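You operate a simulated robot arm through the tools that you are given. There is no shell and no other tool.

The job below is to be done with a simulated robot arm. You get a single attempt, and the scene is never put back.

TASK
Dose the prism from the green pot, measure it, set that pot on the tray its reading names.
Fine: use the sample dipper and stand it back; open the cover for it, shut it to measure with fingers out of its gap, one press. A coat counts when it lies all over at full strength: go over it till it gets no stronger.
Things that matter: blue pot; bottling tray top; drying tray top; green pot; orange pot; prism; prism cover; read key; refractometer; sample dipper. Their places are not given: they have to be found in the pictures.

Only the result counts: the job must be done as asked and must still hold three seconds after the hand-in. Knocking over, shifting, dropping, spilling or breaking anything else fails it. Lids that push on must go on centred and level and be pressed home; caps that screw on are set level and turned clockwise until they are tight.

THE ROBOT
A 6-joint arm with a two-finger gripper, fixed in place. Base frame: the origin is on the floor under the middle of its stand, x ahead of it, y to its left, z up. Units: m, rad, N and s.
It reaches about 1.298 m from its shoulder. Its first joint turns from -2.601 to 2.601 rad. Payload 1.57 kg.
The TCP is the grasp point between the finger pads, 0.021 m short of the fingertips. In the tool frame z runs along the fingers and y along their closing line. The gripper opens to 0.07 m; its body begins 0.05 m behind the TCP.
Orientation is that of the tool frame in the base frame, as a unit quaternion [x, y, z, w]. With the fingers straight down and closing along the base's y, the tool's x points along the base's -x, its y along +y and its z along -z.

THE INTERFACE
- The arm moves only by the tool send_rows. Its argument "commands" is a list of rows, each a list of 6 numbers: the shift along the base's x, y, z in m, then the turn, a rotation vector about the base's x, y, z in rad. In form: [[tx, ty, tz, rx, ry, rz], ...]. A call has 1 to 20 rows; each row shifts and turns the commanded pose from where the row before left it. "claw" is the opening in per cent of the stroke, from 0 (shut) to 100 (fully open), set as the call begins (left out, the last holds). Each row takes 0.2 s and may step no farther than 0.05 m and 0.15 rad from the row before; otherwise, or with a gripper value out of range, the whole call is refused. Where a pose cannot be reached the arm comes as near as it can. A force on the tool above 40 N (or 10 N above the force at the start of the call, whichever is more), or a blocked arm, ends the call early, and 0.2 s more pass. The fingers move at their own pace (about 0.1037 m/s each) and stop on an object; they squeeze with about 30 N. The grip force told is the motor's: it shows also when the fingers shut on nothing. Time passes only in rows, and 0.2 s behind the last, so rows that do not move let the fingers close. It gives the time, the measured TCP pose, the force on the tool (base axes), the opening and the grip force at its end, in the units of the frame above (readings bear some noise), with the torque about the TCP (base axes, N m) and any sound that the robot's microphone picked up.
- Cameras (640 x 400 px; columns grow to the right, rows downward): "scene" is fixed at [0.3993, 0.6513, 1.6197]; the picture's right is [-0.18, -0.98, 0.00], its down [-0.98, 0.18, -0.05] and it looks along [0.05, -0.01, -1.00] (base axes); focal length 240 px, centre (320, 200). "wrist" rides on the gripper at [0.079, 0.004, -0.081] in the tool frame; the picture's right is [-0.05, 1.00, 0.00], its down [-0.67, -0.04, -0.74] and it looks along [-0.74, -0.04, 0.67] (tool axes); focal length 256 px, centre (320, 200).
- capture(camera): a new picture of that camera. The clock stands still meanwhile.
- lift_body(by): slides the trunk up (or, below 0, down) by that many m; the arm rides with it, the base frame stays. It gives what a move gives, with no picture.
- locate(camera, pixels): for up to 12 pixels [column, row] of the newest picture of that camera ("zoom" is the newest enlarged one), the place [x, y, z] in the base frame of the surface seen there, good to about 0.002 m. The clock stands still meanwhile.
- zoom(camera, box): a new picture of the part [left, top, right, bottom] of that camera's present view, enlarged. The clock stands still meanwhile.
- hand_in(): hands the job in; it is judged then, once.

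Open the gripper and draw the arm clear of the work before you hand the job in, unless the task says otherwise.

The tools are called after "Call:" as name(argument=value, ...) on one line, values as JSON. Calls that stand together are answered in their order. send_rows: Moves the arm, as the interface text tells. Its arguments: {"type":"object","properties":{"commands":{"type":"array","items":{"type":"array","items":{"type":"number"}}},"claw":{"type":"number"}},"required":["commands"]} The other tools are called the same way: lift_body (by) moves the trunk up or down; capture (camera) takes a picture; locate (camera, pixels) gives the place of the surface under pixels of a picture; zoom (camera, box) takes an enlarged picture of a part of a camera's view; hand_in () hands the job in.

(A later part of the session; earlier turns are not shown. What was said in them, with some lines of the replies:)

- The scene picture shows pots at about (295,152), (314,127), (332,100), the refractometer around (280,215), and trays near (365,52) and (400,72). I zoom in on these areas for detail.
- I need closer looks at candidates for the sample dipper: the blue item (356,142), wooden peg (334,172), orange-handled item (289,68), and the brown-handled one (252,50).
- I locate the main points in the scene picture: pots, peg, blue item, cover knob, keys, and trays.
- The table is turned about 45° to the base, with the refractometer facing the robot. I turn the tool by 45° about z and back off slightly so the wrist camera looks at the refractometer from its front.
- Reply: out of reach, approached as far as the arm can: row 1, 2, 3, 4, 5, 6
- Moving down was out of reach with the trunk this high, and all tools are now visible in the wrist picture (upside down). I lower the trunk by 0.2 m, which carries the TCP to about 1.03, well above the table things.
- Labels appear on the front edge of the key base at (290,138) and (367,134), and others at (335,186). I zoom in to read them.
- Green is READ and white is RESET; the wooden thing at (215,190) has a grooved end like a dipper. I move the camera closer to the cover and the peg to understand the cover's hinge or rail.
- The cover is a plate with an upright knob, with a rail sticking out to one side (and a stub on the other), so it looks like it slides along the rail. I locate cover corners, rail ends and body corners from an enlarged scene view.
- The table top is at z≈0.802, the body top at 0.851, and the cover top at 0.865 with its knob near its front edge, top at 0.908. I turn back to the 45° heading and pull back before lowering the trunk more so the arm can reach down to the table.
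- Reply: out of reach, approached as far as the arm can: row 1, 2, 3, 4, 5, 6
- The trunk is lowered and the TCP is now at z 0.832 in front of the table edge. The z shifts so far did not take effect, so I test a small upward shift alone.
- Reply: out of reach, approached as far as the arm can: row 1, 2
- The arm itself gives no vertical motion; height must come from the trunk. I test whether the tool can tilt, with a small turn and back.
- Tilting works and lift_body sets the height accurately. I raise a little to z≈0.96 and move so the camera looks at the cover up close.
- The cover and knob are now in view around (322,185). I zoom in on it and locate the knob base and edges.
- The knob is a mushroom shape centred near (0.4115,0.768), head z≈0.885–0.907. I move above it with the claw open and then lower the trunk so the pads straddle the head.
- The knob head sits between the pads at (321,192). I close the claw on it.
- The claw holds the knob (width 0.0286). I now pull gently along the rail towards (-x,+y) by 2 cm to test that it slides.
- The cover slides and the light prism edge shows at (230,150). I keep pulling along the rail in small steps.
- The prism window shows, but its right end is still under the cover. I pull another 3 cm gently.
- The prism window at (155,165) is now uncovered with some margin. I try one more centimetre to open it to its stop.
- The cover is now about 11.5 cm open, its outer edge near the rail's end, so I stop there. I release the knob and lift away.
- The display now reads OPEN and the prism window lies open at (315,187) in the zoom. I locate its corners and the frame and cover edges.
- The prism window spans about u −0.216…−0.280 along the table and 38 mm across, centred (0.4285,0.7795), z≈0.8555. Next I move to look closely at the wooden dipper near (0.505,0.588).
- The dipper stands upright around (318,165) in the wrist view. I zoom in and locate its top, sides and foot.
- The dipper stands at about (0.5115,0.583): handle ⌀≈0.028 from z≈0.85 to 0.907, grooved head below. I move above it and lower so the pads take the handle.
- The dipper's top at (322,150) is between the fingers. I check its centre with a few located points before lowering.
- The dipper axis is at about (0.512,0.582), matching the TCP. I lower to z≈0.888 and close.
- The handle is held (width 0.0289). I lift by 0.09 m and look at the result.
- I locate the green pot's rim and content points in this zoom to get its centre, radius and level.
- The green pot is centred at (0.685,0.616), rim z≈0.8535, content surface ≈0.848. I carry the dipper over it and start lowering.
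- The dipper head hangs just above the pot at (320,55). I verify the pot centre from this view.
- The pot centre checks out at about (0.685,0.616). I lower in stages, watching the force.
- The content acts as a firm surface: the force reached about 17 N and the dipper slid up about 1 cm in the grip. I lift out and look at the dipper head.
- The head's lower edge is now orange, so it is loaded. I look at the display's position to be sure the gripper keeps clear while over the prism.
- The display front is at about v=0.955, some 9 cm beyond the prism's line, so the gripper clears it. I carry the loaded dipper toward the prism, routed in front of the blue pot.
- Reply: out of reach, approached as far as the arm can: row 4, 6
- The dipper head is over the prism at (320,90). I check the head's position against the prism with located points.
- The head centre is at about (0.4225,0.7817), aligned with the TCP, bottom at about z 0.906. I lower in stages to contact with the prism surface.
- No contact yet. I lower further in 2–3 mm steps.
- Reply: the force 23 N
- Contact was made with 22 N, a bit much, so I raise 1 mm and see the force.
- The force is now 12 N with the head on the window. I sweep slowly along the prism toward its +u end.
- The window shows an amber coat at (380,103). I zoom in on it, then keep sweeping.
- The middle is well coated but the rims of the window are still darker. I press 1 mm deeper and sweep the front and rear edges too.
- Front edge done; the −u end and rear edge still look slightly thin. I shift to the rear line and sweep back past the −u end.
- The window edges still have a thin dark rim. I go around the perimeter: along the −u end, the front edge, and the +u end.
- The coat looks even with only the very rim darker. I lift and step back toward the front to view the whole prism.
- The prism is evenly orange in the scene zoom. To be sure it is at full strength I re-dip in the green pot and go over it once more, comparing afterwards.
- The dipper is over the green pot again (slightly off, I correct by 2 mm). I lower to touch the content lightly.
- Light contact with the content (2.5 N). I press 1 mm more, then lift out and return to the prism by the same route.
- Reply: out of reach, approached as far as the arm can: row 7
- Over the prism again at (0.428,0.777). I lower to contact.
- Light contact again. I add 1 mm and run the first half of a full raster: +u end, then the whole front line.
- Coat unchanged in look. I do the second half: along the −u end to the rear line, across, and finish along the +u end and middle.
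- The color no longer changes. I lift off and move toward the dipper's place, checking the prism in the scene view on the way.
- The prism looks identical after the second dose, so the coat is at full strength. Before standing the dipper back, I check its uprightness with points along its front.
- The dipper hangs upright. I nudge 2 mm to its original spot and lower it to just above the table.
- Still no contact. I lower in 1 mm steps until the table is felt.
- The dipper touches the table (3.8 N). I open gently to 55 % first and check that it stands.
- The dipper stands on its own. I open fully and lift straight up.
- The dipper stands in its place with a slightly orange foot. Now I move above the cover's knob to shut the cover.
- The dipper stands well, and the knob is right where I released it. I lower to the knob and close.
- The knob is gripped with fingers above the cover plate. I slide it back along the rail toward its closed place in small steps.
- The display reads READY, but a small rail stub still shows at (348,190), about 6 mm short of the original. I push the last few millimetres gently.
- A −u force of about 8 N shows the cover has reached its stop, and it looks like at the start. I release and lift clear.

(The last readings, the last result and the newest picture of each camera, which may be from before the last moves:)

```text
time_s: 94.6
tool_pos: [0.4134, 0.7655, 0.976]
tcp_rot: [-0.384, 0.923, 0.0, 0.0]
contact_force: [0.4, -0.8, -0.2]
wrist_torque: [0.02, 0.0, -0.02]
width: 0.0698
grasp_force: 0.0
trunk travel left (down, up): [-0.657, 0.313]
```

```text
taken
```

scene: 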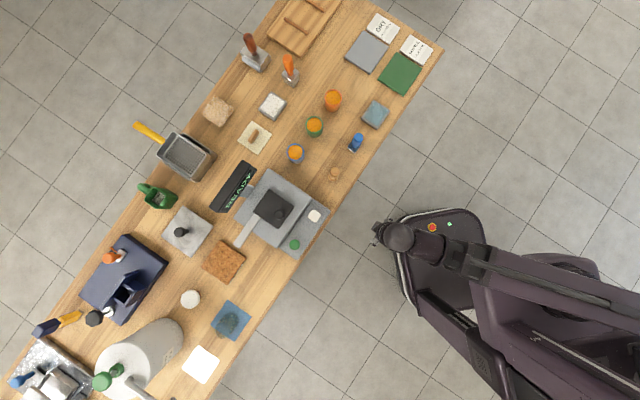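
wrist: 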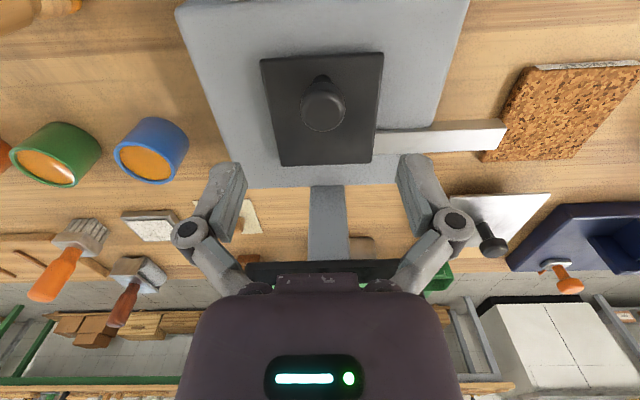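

The cover is shut and the fingers are clear. I back off with the claw closing, to look at the green READ key.

Call:
send_rows(commands=[[-0.0373, -0.0171, 0, 0, 0, 0], [-0.0373, -0.0171, 0, 0, 0, 0], [-0.0373, -0.0171, 0, 0, 0, 0], [-0.0373, -0.0171, 0, 0, 0, 0], [0, 0, 0, 0, 0, 0]], claw=0)

Call:
capture(camera="wrist")

Call:
zoom(camera="scene", box=[200, 140, 330, 250])

```text
time_s: 95.8
tool_pos: [0.2648, 0.6957, 0.9758]
tcp_rot: [-0.383, 0.924, 0.0, 0.0]
contact_force: [0.5, -0.5, 0.2]
wrist_torque: [-0.03, 0.01, -0.02]
width: 0.0001
grasp_force: 28.3
trunk travel left (down, up): [-0.657, 0.313]
```

```text
taken
```

wrist: 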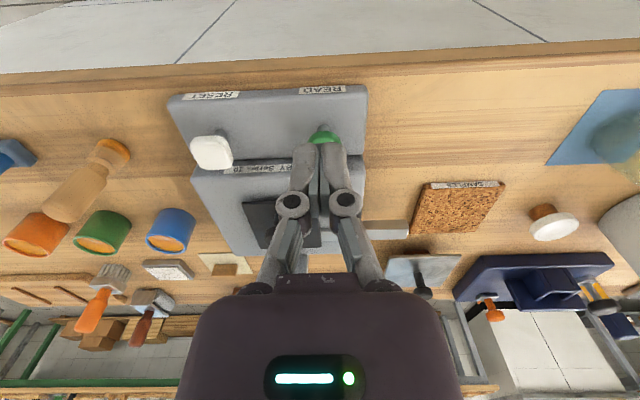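

```text
3.64 times, centred on (265, 195) of scene
```

zoom: 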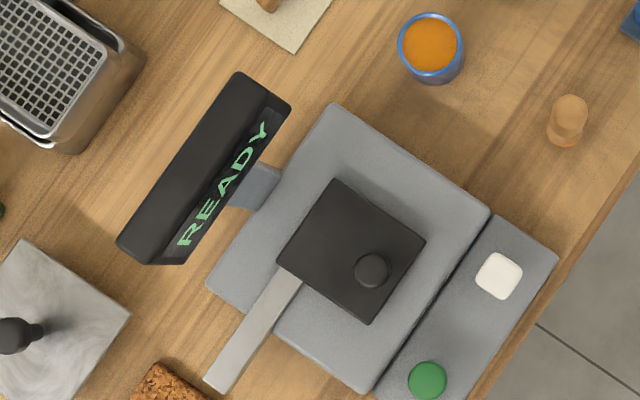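

The whole device is clear in the scene zoom; I locate the green key's centre and rims at (427,380), and the table-side labels confirm it as READ.

Call:
locate(camera="zoom", pixels=[[427, 378], [412, 378], [442, 378], [427, 366], [427, 390], [372, 268], [335, 182], [422, 242], [498, 275]])

```text
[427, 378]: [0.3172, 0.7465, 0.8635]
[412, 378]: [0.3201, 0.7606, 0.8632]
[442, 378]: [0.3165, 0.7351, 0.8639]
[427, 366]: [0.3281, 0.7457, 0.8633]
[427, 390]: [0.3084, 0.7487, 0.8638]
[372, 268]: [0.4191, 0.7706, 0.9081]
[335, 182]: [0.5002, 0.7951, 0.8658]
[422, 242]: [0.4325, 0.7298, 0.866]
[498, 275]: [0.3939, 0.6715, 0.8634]
```

The READ key is centred at (0.318,0.7475), top z≈0.8635. I move the closed fingers above it and lower to just over it.

Call:
send_rows(commands=[[0.0266, 0.0259, 0, 0, 0, 0], [0.0266, 0.0259, 0, 0, 0, 0], [0, 0, 0, 0, 0, 0]], claw=0)

Call:
lift_body(by=-0.085)

Call:
capture(camera="wrist")

```text
time_s: 96.6
tool_pos: [0.3218, 0.7488, 0.9765]
tcp_rot: [-0.384, 0.923, 0.0, 0.0]
contact_force: [0.0, 0.3, 0.3]
wrist_torque: [-0.01, 0.02, 0.01]
width: 0.0
grasp_force: 28.4
trunk travel left (down, up): [-0.657, 0.313]
```

```text
time_s: 97.8
tool_pos: [0.3226, 0.749, 0.8905]
tcp_rot: [-0.384, 0.923, 0.0, 0.0]
contact_force: [0.0, -0.4, -0.6]
wrist_torque: [0.02, -0.02, -0.02]
width: 0.0
grasp_force: 28.3
trunk travel left (down, up): [-0.572, 0.398]
```

```text
taken
```

wrist: 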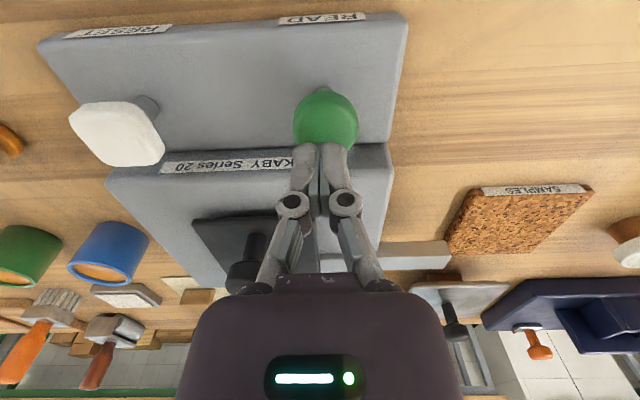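

The fingertips seem a little toward the rear of the key. I locate points on the key's face from this view to centre them.

Call:
locate(camera="wrist", pixels=[[325, 95], [325, 105], [325, 120], [325, 135], [296, 125], [356, 125], [325, 140], [305, 148], [340, 150]])

```text
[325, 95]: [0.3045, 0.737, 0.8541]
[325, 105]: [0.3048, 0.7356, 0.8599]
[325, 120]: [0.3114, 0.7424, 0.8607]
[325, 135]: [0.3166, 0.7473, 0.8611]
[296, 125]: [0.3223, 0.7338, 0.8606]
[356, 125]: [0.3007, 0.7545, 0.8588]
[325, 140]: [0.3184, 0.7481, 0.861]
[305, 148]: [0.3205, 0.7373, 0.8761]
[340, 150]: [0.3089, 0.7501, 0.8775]
```

The key centre is about (0.3165,0.747), so I shift by (−5, −2.5) mm and then lower in small steps, listening for the click.

Call:
send_rows(commands=[[-0.005, -0.0025, 0, 0, 0, 0], [0, 0, 0, 0, 0, 0]])

Call:
lift_body(by=-0.006)

Call:
lift_body(by=-0.002)

```text
time_s: 98.4
tool_pos: [0.3167, 0.7466, 0.8916]
tcp_rot: [-0.384, 0.923, 0.001, 0.0]
contact_force: [0.0, 0.9, 0.6]
wrist_torque: [0.0, -0.02, 0.04]
width: 0.0001
grasp_force: 28.7
trunk travel left (down, up): [-0.572, 0.398]
```

```text
time_s: 99.0
tool_pos: [0.3162, 0.7462, 0.885]
tcp_rot: [-0.383, 0.924, 0.0, 0.001]
contact_force: [-1.0, 0.2, 0.2]
wrist_torque: [0.03, 0.02, 0.02]
width: 0.0
grasp_force: 28.6
trunk travel left (down, up): [-0.566, 0.404]
```

```text
time_s: 99.5
tool_pos: [0.3174, 0.7472, 0.8835]
tcp_rot: [-0.384, 0.923, 0.0, -0.001]
contact_force: [-0.3, -0.1, 0.1]
wrist_torque: [0.03, -0.01, -0.03]
width: 0.0
grasp_force: 28.7
trunk travel left (down, up): [-0.564, 0.406]
```

No contact force yet. I continue down in 2 mm steps.

Call:
lift_body(by=-0.002)

Call:
lift_body(by=-0.002)

```text
time_s: 100.0
tool_pos: [0.3172, 0.7452, 0.8807]
tcp_rot: [-0.383, 0.924, 0.0, 0.0]
contact_force: [0.3, 0.2, 0.4]
wrist_torque: [0.01, -0.02, 0.01]
width: 0.0059
grasp_force: 28.2
trunk travel left (down, up): [-0.562, 0.408]
```

```text
time_s: 100.5
tool_pos: [0.3165, 0.7468, 0.8785]
tcp_rot: [-0.384, 0.923, 0.0, 0.0]
contact_force: [-0.5, -0.5, 1.6]
wrist_torque: [0.01, 0.05, -0.03]
width: 0.0059
grasp_force: 28.8
trunk travel left (down, up): [-0.56, 0.41]
```

The width reading changed to 0.0059 while force is small; I take a picture to see what is happening at the key.

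Call:
capture(camera="wrist")

Call:
zoom(camera="wrist", box=[260, 70, 390, 200])

Call:
zoom(camera="scene", box=[200, 140, 330, 250])

```text
taken
```

wrist: 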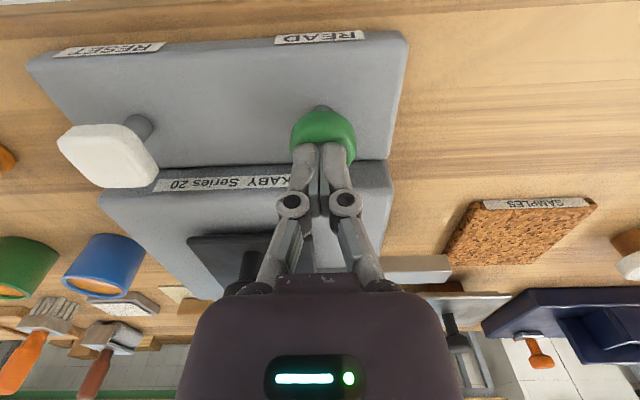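

```text
3.08 times, centred on (325, 135) of wrist
```

zoom: 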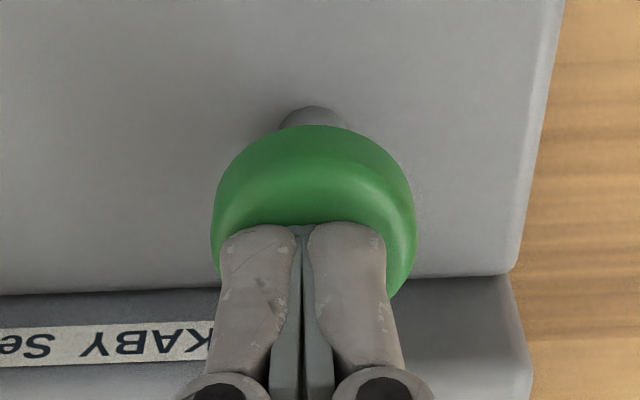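

```text
3.64 times, centred on (265, 195) of scene
```

zoom: 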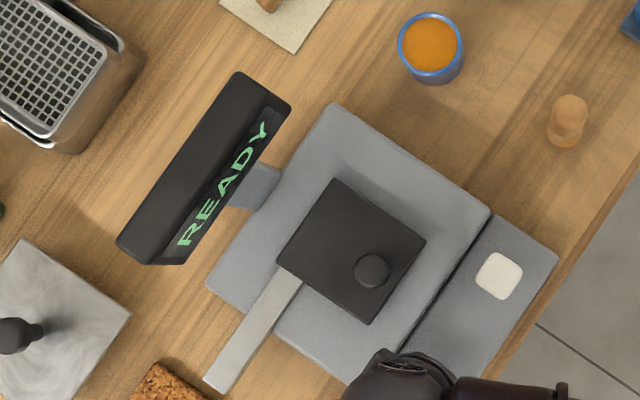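

The fingertips rest on the key cap and slightly spread; the display still reads READY. I keep pressing in 2 mm steps.

Call:
lift_body(by=-0.002)

Call:
lift_body(by=-0.002)

Call:
zoom(camera="scene", box=[200, 140, 330, 250])

```text
time_s: 101.1
tool_pos: [0.3167, 0.7452, 0.8764]
tcp_rot: [-0.383, 0.924, 0.0, -0.001]
contact_force: [0.3, 0.7, 1.5]
wrist_torque: [0.0, 0.01, 0.01]
width: 0.006
grasp_force: 28.7
trunk travel left (down, up): [-0.558, 0.412]
heard: click
```

```text
time_s: 101.6
tool_pos: [0.3174, 0.7456, 0.8744]
tcp_rot: [-0.384, 0.923, 0.0, 0.0]
contact_force: [0.3, -0.1, 0.8]
wrist_torque: [-0.03, 0.01, -0.01]
width: 0.0059
grasp_force: 28.4
trunk travel left (down, up): [-0.556, 0.414]
```

```text
3.64 times, centred on (265, 195) of scene
```

zoom: 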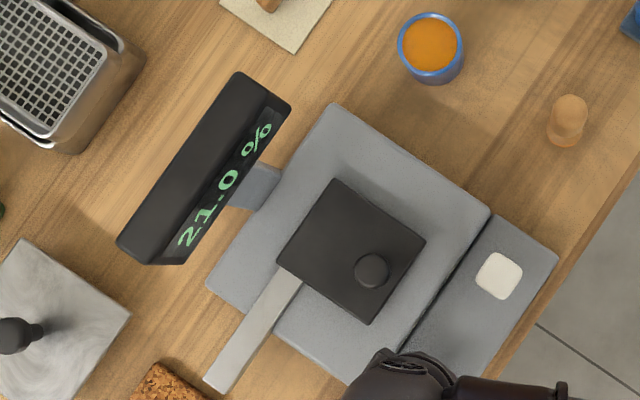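

A click was heard and the display shows a reading. I zoom in on it to read it surely.

Call:
zoom(camera="scene", box=[225, 155, 285, 215])

Call:
lift_body(by=0.02)

Call:
capture(camera="wrist")

```text
6.67 times, centred on (255, 185) of scene
```

zoom: 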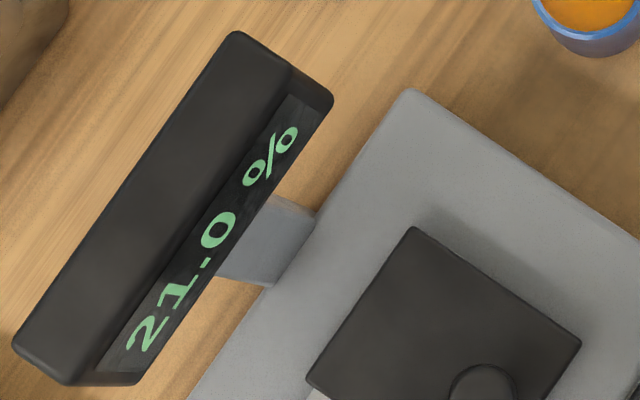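

```text
time_s: 102.3
tool_pos: [0.3167, 0.7456, 0.8945]
tcp_rot: [-0.384, 0.923, 0.0, 0.0]
contact_force: [-0.2, 0.1, -0.3]
wrist_torque: [-0.01, 0.01, 0.0]
width: 0.0002
grasp_force: 28.2
trunk travel left (down, up): [-0.576, 0.394]
```

```text
taken
```

wrist: 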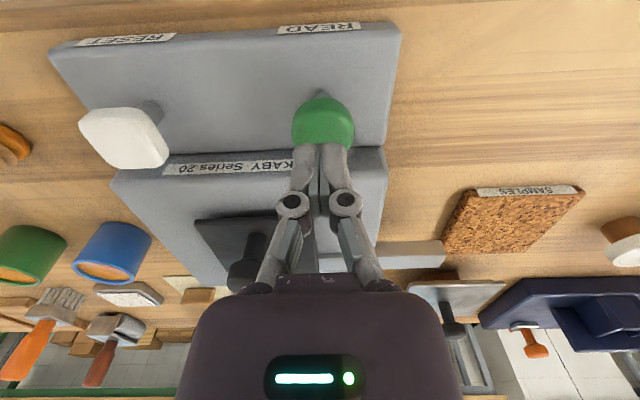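

The reading is 21.0 %, which is over 19 %, so the green pot goes onto the grey DRY tray. I re-check the signs and locate the tray corners.

Call:
zoom(camera="scene", box=[330, 0, 450, 100])

```text
4.00 times, centred on (390, 50) of scene
```

zoom: 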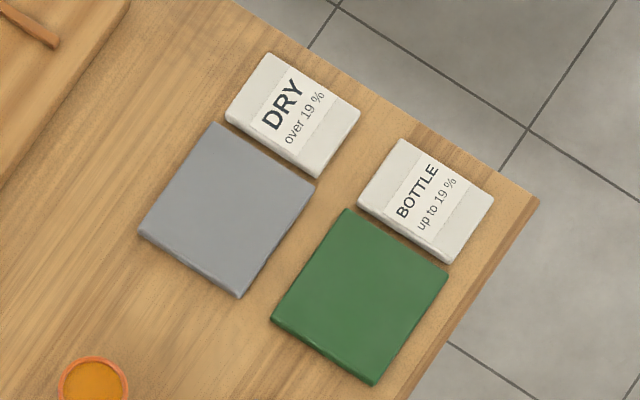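

Call:
locate(camera="zoom", pixels=[[216, 128], [310, 186], [238, 292], [142, 232], [227, 208], [292, 115], [95, 378], [260, 220], [200, 200], [425, 200], [358, 295]])

Call:
capture(camera="scene")

```text
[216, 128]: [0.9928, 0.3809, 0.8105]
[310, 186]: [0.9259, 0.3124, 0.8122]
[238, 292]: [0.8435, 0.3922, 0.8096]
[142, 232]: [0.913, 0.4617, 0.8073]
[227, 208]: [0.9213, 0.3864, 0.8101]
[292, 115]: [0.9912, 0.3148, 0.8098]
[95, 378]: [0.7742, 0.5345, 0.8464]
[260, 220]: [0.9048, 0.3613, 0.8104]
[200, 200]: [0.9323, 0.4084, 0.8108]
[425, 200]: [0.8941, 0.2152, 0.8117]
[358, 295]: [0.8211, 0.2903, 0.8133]
```

```text
taken
```

scene: 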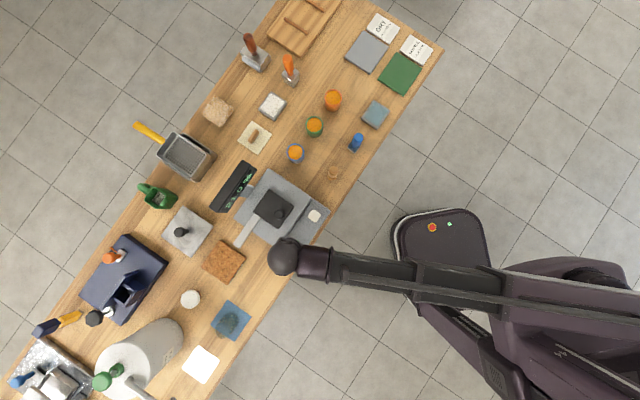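

The DRY sign says "over 19 %", and its grey tray's centre is (0.919,0.387), top z≈0.8105. I rise and move above the green pot with the claw open.

Call:
lift_body(by=0.085)

Call:
send_rows(commands=[[0.0461, -0.0162, 0, 0, 0, 0], [0.0461, -0.0162, 0, 0, 0, 0], [0.0461, -0.0162, 0, 0, 0, 0], [0.0461, -0.0162, 0, 0, 0, 0], [0.0461, -0.0162, 0, 0, 0, 0], [0.0461, -0.0162, 0, 0, 0, 0], [0.0461, -0.0162, 0, 0, 0, 0], [0.0461, -0.0162, 0, 0, 0, 0], [0, 0, 0, 0, 0, 0]], claw=100)

Call:
capture(camera="wrist")

```text
time_s: 103.5
tool_pos: [0.3165, 0.7452, 0.9793]
tcp_rot: [-0.383, 0.924, 0.0, 0.001]
contact_force: [-1.0, -0.2, 0.5]
wrist_torque: [0.01, 0.0, -0.02]
width: 0.0002
grasp_force: 28.3
trunk travel left (down, up): [-0.661, 0.309]
```

```text
time_s: 105.5
tool_pos: [0.6834, 0.6122, 0.98]
tcp_rot: [-0.384, 0.923, 0.001, 0.001]
contact_force: [0.3, 0.6, 0.8]
wrist_torque: [0.02, -0.02, 0.01]
width: 0.07
grasp_force: 0.0
out of reach, approached as far as the arm can: row 6
trunk travel left (down, up): [-0.661, 0.309]
```

```text
taken
```

wrist: 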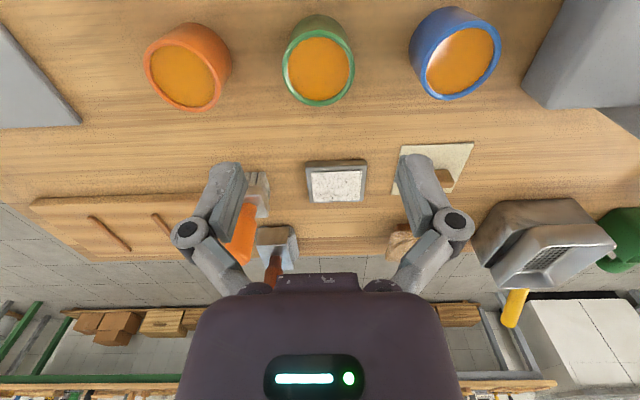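

The green pot is at (318,68) in the wrist view. I locate its rim points to set the TCP exactly over its centre.

Call:
locate(camera="wrist", pixels=[[285, 65], [352, 62], [318, 33], [320, 103], [318, 70], [300, 40], [337, 40], [297, 97], [342, 95]])

Call:
zoom(camera="wrist", box=[260, 0, 380, 120])

```text
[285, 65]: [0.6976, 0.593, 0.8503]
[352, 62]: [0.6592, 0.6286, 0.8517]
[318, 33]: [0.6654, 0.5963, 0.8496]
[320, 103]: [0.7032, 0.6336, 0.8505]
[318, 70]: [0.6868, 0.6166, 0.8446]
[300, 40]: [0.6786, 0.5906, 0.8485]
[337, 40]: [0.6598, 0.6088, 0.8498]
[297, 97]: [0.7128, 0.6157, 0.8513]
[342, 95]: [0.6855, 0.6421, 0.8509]
```

```text
3.33 times, centred on (320, 60) of wrist
```

zoom: 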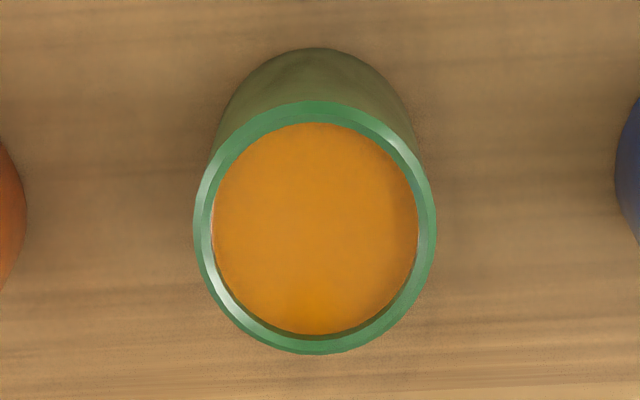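

The pot's centre is about (0.6845,0.615). I shift 3 mm and lower to just above the rim for a check.

Call:
send_rows(commands=[[0.001, 0.0026, 0, 0, 0, 0], [0, 0, 0, 0, 0, 0]])

Call:
lift_body(by=-0.095)

Call:
capture(camera="wrist")

```text
time_s: 106.1
tool_pos: [0.6844, 0.6155, 0.9786]
tcp_rot: [-0.383, 0.924, 0.0, 0.0]
contact_force: [-0.3, -0.2, 0.5]
wrist_torque: [-0.01, 0.03, 0.0]
width: 0.0698
grasp_force: 0.1
trunk travel left (down, up): [-0.661, 0.309]
```

```text
time_s: 107.4
tool_pos: [0.6854, 0.6169, 0.8849]
tcp_rot: [-0.384, 0.923, 0.0, 0.0]
contact_force: [-1.1, 0.1, 0.4]
wrist_torque: [0.03, 0.0, -0.01]
width: 0.0701
grasp_force: 0.0
trunk travel left (down, up): [-0.566, 0.404]
```

```text
taken
```

wrist: 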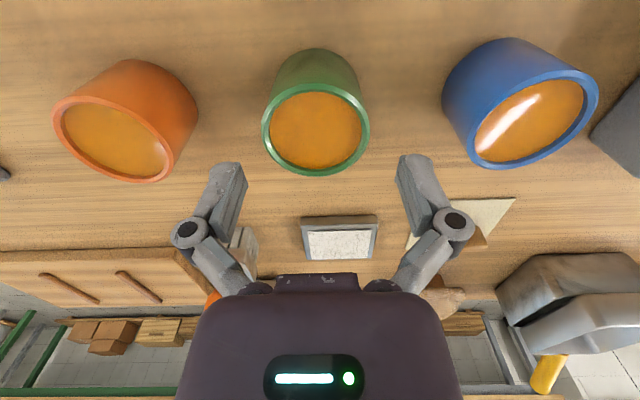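

The pot lies centred between the fingers. I lower to z≈0.835 and close on it.

Call:
lift_body(by=-0.05)

Call:
capture(camera="wrist")

```text
time_s: 108.3
tool_pos: [0.684, 0.6154, 0.8359]
tcp_rot: [-0.383, 0.924, 0.0, 0.0]
contact_force: [0.0, -0.6, 0.0]
wrist_torque: [0.0, -0.01, 0.0]
width: 0.0703
grasp_force: 0.1
trunk travel left (down, up): [-0.516, 0.454]
```

```text
taken
```

wrist: 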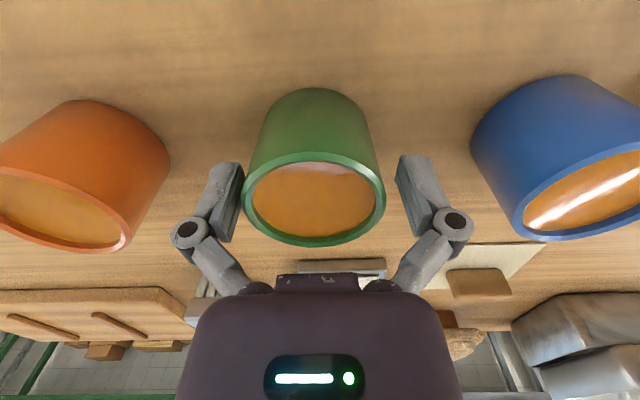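

Fingers straddle the pot evenly. I close the claw.

Call:
send_rows(commands=[[0, 0, 0, 0, 0, 0], [0, 0, 0, 0, 0, 0], [0, 0, 0, 0, 0, 0]], claw=0)

Call:
lift_body(by=0.02)

Call:
capture(camera="wrist")

```text
time_s: 109.1
tool_pos: [0.685, 0.6167, 0.8349]
tcp_rot: [-0.384, 0.923, 0.0, -0.001]
contact_force: [1.2, 0.0, 4.2]
wrist_torque: [-0.13, -0.08, 0.01]
width: 0.0573
grasp_force: 29.8
trunk travel left (down, up): [-0.516, 0.454]
```

```text
time_s: 109.8
tool_pos: [0.6832, 0.6172, 0.8551]
tcp_rot: [-0.383, 0.924, 0.0, -0.001]
contact_force: [0.3, -0.2, -0.6]
wrist_torque: [-0.05, 0.04, -0.01]
width: 0.0571
grasp_force: 30.0
trunk travel left (down, up): [-0.536, 0.434]
```

```text
taken
```

wrist: 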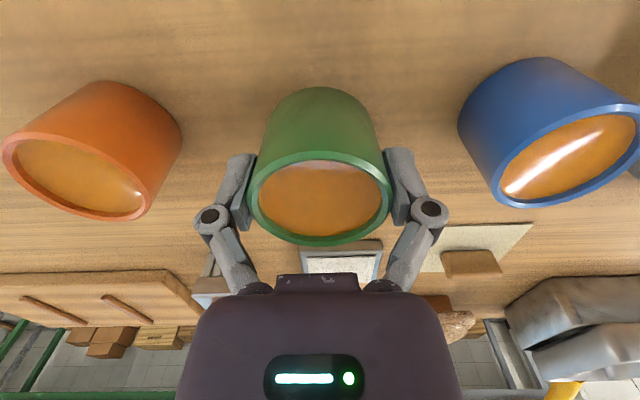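

The pot is held level (width 0.057) and lifts cleanly. I raise it 9 cm more and carry it gently toward the grey tray.

Call:
lift_body(by=0.09)

Call:
send_rows(commands=[[0.0045, -0.0044, 0, 0, 0, 0], [0.0089, -0.0087, 0, 0, 0, 0], [0.0149, -0.01456, 0, 0, 0, 0], [0.0149, -0.01456, 0, 0, 0, 0], [0.0149, -0.01456, 0, 0, 0, 0], [0.0149, -0.01456, 0, 0, 0, 0], [0.0149, -0.01456, 0, 0, 0, 0], [0.0149, -0.01456, 0, 0, 0, 0], [0.0149, -0.01456, 0, 0, 0, 0], [0.0149, -0.01456, 0, 0, 0, 0], [0.0149, -0.01456, 0, 0, 0, 0], [0.0149, -0.01456, 0, 0, 0, 0], [0.0149, -0.01456, 0, 0, 0, 0], [0.0149, -0.01456, 0, 0, 0, 0], [0.0149, -0.01456, 0, 0, 0, 0], [0.0149, -0.01456, 0, 0, 0, 0], [0.0089, -0.0087, 0, 0, 0, 0], [0.0045, -0.0044, 0, 0, 0, 0], [0, 0, 0, 0, 0, 0]])

Call:
capture(camera="wrist")

Call:
capture(camera="scene")

```text
time_s: 111.0
tool_pos: [0.6846, 0.6161, 0.9443]
tcp_rot: [-0.383, 0.924, 0.0, 0.0]
contact_force: [0.0, 0.3, -1.4]
wrist_torque: [0.0, 0.01, -0.02]
width: 0.0572
grasp_force: 29.8
trunk travel left (down, up): [-0.626, 0.344]
```

```text
time_s: 115.0
tool_pos: [0.9203, 0.3864, 0.9436]
tcp_rot: [-0.383, 0.924, -0.001, 0.0]
contact_force: [0.2, 0.3, -1.6]
wrist_torque: [0.02, 0.0, -0.05]
width: 0.0571
grasp_force: 29.8
trunk travel left (down, up): [-0.626, 0.344]
```

```text
taken
```

wrist: 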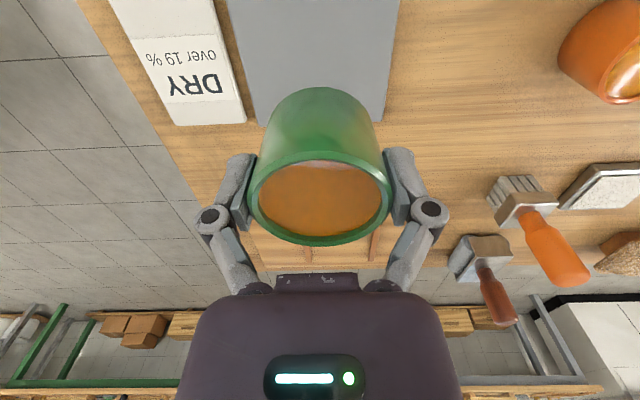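

```text
taken
```

scene: 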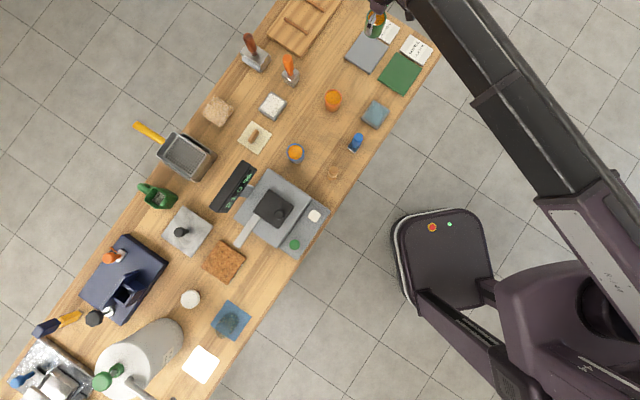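

The pot is above the grey tray: TCP (0.920,0.386) matches the tray centre (0.919,0.387). I lower it to within about 5 mm of the tray.

Call:
lift_body(by=-0.07)

Call:
lift_body(by=-0.024)

Call:
capture(camera="wrist")

```text
time_s: 116.1
tool_pos: [0.9199, 0.387, 0.8753]
tcp_rot: [-0.384, 0.924, 0.0, 0.0]
contact_force: [0.2, -0.3, -1.4]
wrist_torque: [0.04, -0.02, 0.03]
width: 0.0571
grasp_force: 30.1
trunk travel left (down, up): [-0.556, 0.414]
```

```text
time_s: 116.8
tool_pos: [0.9202, 0.3873, 0.8509]
tcp_rot: [-0.383, 0.924, 0.0, 0.0]
contact_force: [0.0, 0.8, -1.0]
wrist_torque: [0.01, 0.0, -0.01]
width: 0.0571
grasp_force: 29.7
trunk travel left (down, up): [-0.532, 0.438]
```

```text
taken
```

wrist: 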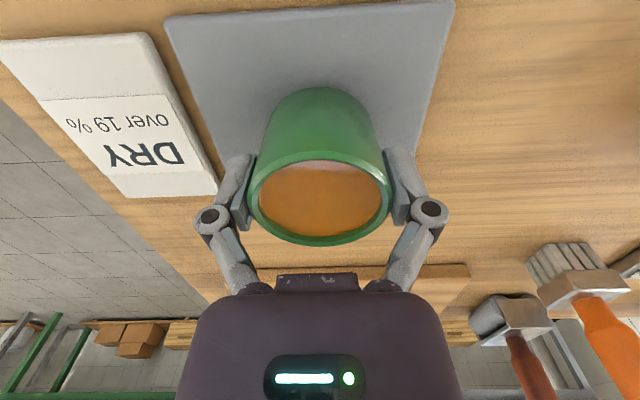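

The pot is over the middle of the tray. I lower 5 mm then by 1 mm until contact.

Call:
lift_body(by=-0.005)

Call:
lift_body(by=-0.001)

Call:
lift_body(by=-0.001)

```text
time_s: 117.3
tool_pos: [0.9201, 0.3876, 0.8457]
tcp_rot: [-0.383, 0.924, 0.0, 0.0]
contact_force: [-0.2, 0.7, -1.4]
wrist_torque: [0.01, 0.01, 0.01]
width: 0.057
grasp_force: 30.1
trunk travel left (down, up): [-0.527, 0.443]
```

```text
time_s: 117.8
tool_pos: [0.9203, 0.387, 0.8444]
tcp_rot: [-0.384, 0.923, 0.0, 0.0]
contact_force: [-0.5, -0.2, -2.1]
wrist_torque: [0.02, -0.01, -0.01]
width: 0.0571
grasp_force: 30.5
trunk travel left (down, up): [-0.526, 0.444]
```

```text
time_s: 118.3
tool_pos: [0.9207, 0.3873, 0.8446]
tcp_rot: [-0.383, 0.924, 0.0, 0.0]
contact_force: [1.5, 0.9, 5.2]
wrist_torque: [-0.07, -0.02, 0.04]
width: 0.0569
grasp_force: 30.1
trunk travel left (down, up): [-0.525, 0.445]
```

The pot has touched the tray (5 N). I open the claw and check that it stays put before lifting.

Call:
send_rows(commands=[[0, 0, 0, 0, 0, 0], [0, 0, 0, 0, 0, 0], [0, 0, 0, 0, 0, 0]], claw=100)

Call:
capture(camera="wrist")

```text
time_s: 119.1
tool_pos: [0.9204, 0.3872, 0.8447]
tcp_rot: [-0.383, 0.924, 0.0, 0.001]
contact_force: [-0.2, -0.3, -0.2]
wrist_torque: [-0.03, 0.0, 0.05]
width: 0.07
grasp_force: 0.0
trunk travel left (down, up): [-0.525, 0.445]
```

```text
taken
```

wrist: 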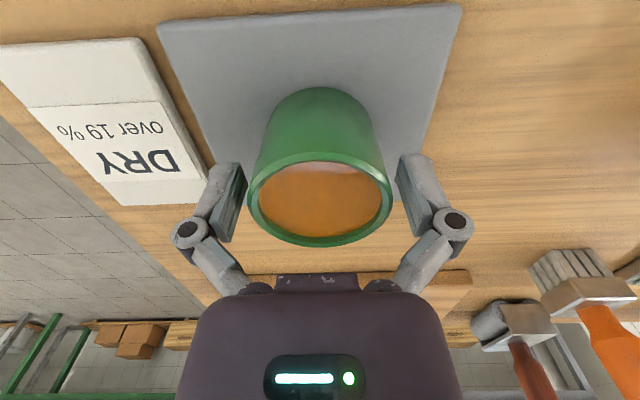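

The claw is open and the pot stands level on the tray. I lift straight up and draw the arm back off the table.

Call:
lift_body(by=0.18)

Call:
send_rows(commands=[[-0.025, -0.02, 0, 0, 0, 0], [-0.03, -0.025, 0, 0, 0, 0], [-0.03, -0.025, 0, 0, 0, 0], [-0.03, -0.025, 0, 0, 0, 0], [-0.03, -0.025, 0, 0, 0, 0], [-0.03, -0.025, 0, 0, 0, 0], [-0.03, -0.025, 0, 0, 0, 0], [-0.03, -0.025, 0, 0, 0, 0], [0, 0, 0, 0, 0, 0]])

Call:
capture(camera="scene")

Call:
capture(camera="wrist")

```text
time_s: 121.1
tool_pos: [0.9212, 0.387, 1.023]
tcp_rot: [-0.384, 0.923, -0.001, 0.0]
contact_force: [-0.4, 0.7, -0.6]
wrist_torque: [0.0, -0.01, 0.03]
width: 0.07
grasp_force: 0.1
trunk travel left (down, up): [-0.705, 0.265]
```

```text
time_s: 123.1
tool_pos: [0.687, 0.19, 1.0243]
tcp_rot: [-0.383, 0.924, -0.001, -0.001]
contact_force: [0.2, -1.0, -0.6]
wrist_torque: [-0.01, -0.01, 0.01]
width: 0.0699
grasp_force: 0.1
trunk travel left (down, up): [-0.705, 0.265]
```

```text
taken
```

scene: 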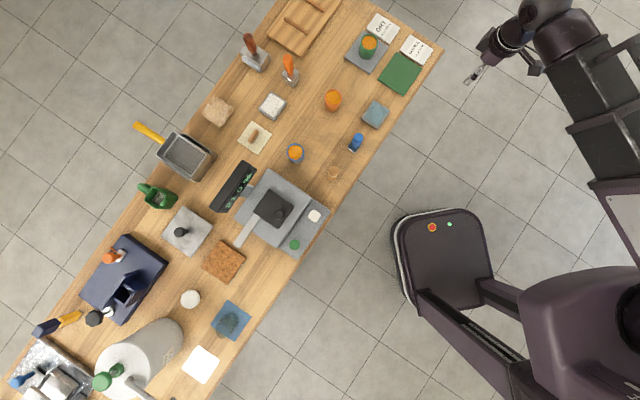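

```text
taken
```

wrist: 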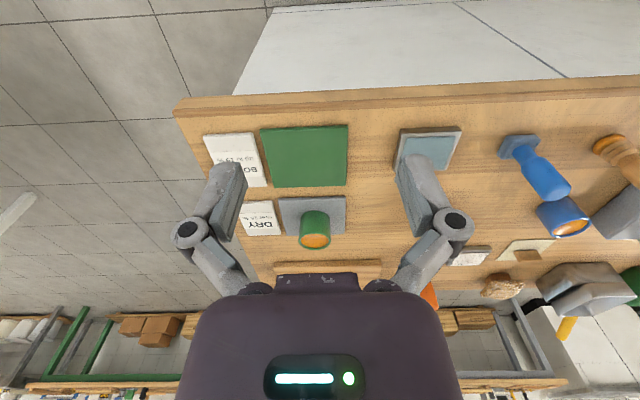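

The arm is clear of the table. I check the final state: the pot on the tray at (368,47), the device and display, and the dipper.

Call:
zoom(camera="scene", box=[320, 0, 450, 110])

Call:
zoom(camera="scene", box=[210, 120, 370, 260])

```text
3.64 times, centred on (385, 55) of scene
```

zoom: 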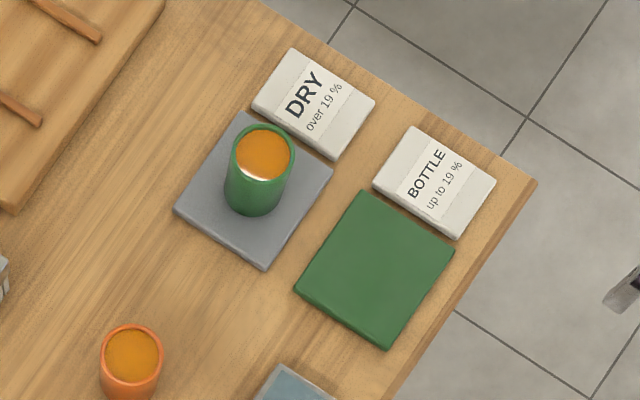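

```text
2.86 times, centred on (290, 190) of scene
```

zoom: 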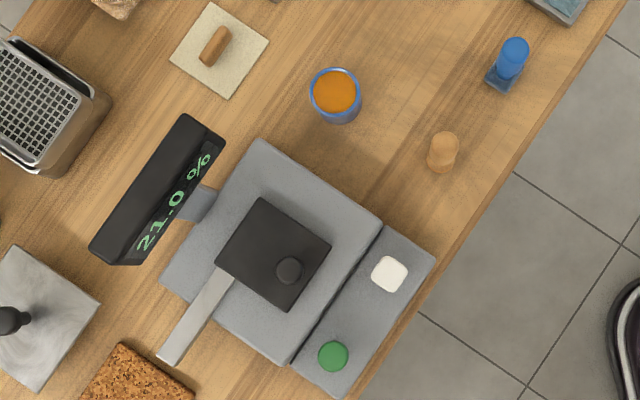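

The green pot stands on the grey DRY tray (260,170 in the zoom), the display shows 21.0 %, the cover is shut, the dipper stands in its place, and the open gripper is clear. I hand the job in.

Call:
hand_in()

```text
The job is handed in.
```

The green pot is standing on the grey DRY tray. Its reading was 21.0 %, and that tray's sign says "over 19 %".

- **Coat:** I dosed the prism with the sample dipper and went over the whole window. After a second dip and another full pass the prism looked the same, so I took the coat as full strength. A thin darker line at the window's edge stayed throughout and did not change with more coating.
- **Measurement:** I slid the cover shut to its stop with the fingers above it and lifted them clear. Then I pressed the green READ key once: one click was heard and the display changed to 21.0 %.
- **Dipper:** It stands back in its original spot, with a little of the sample on its foot.

In the last pictures I saw nothing knocked over, shifted or spilled. The gripper was open and clear of the table when I handed the job in. I don't have the judge's result, only that the hand-in was accepted.
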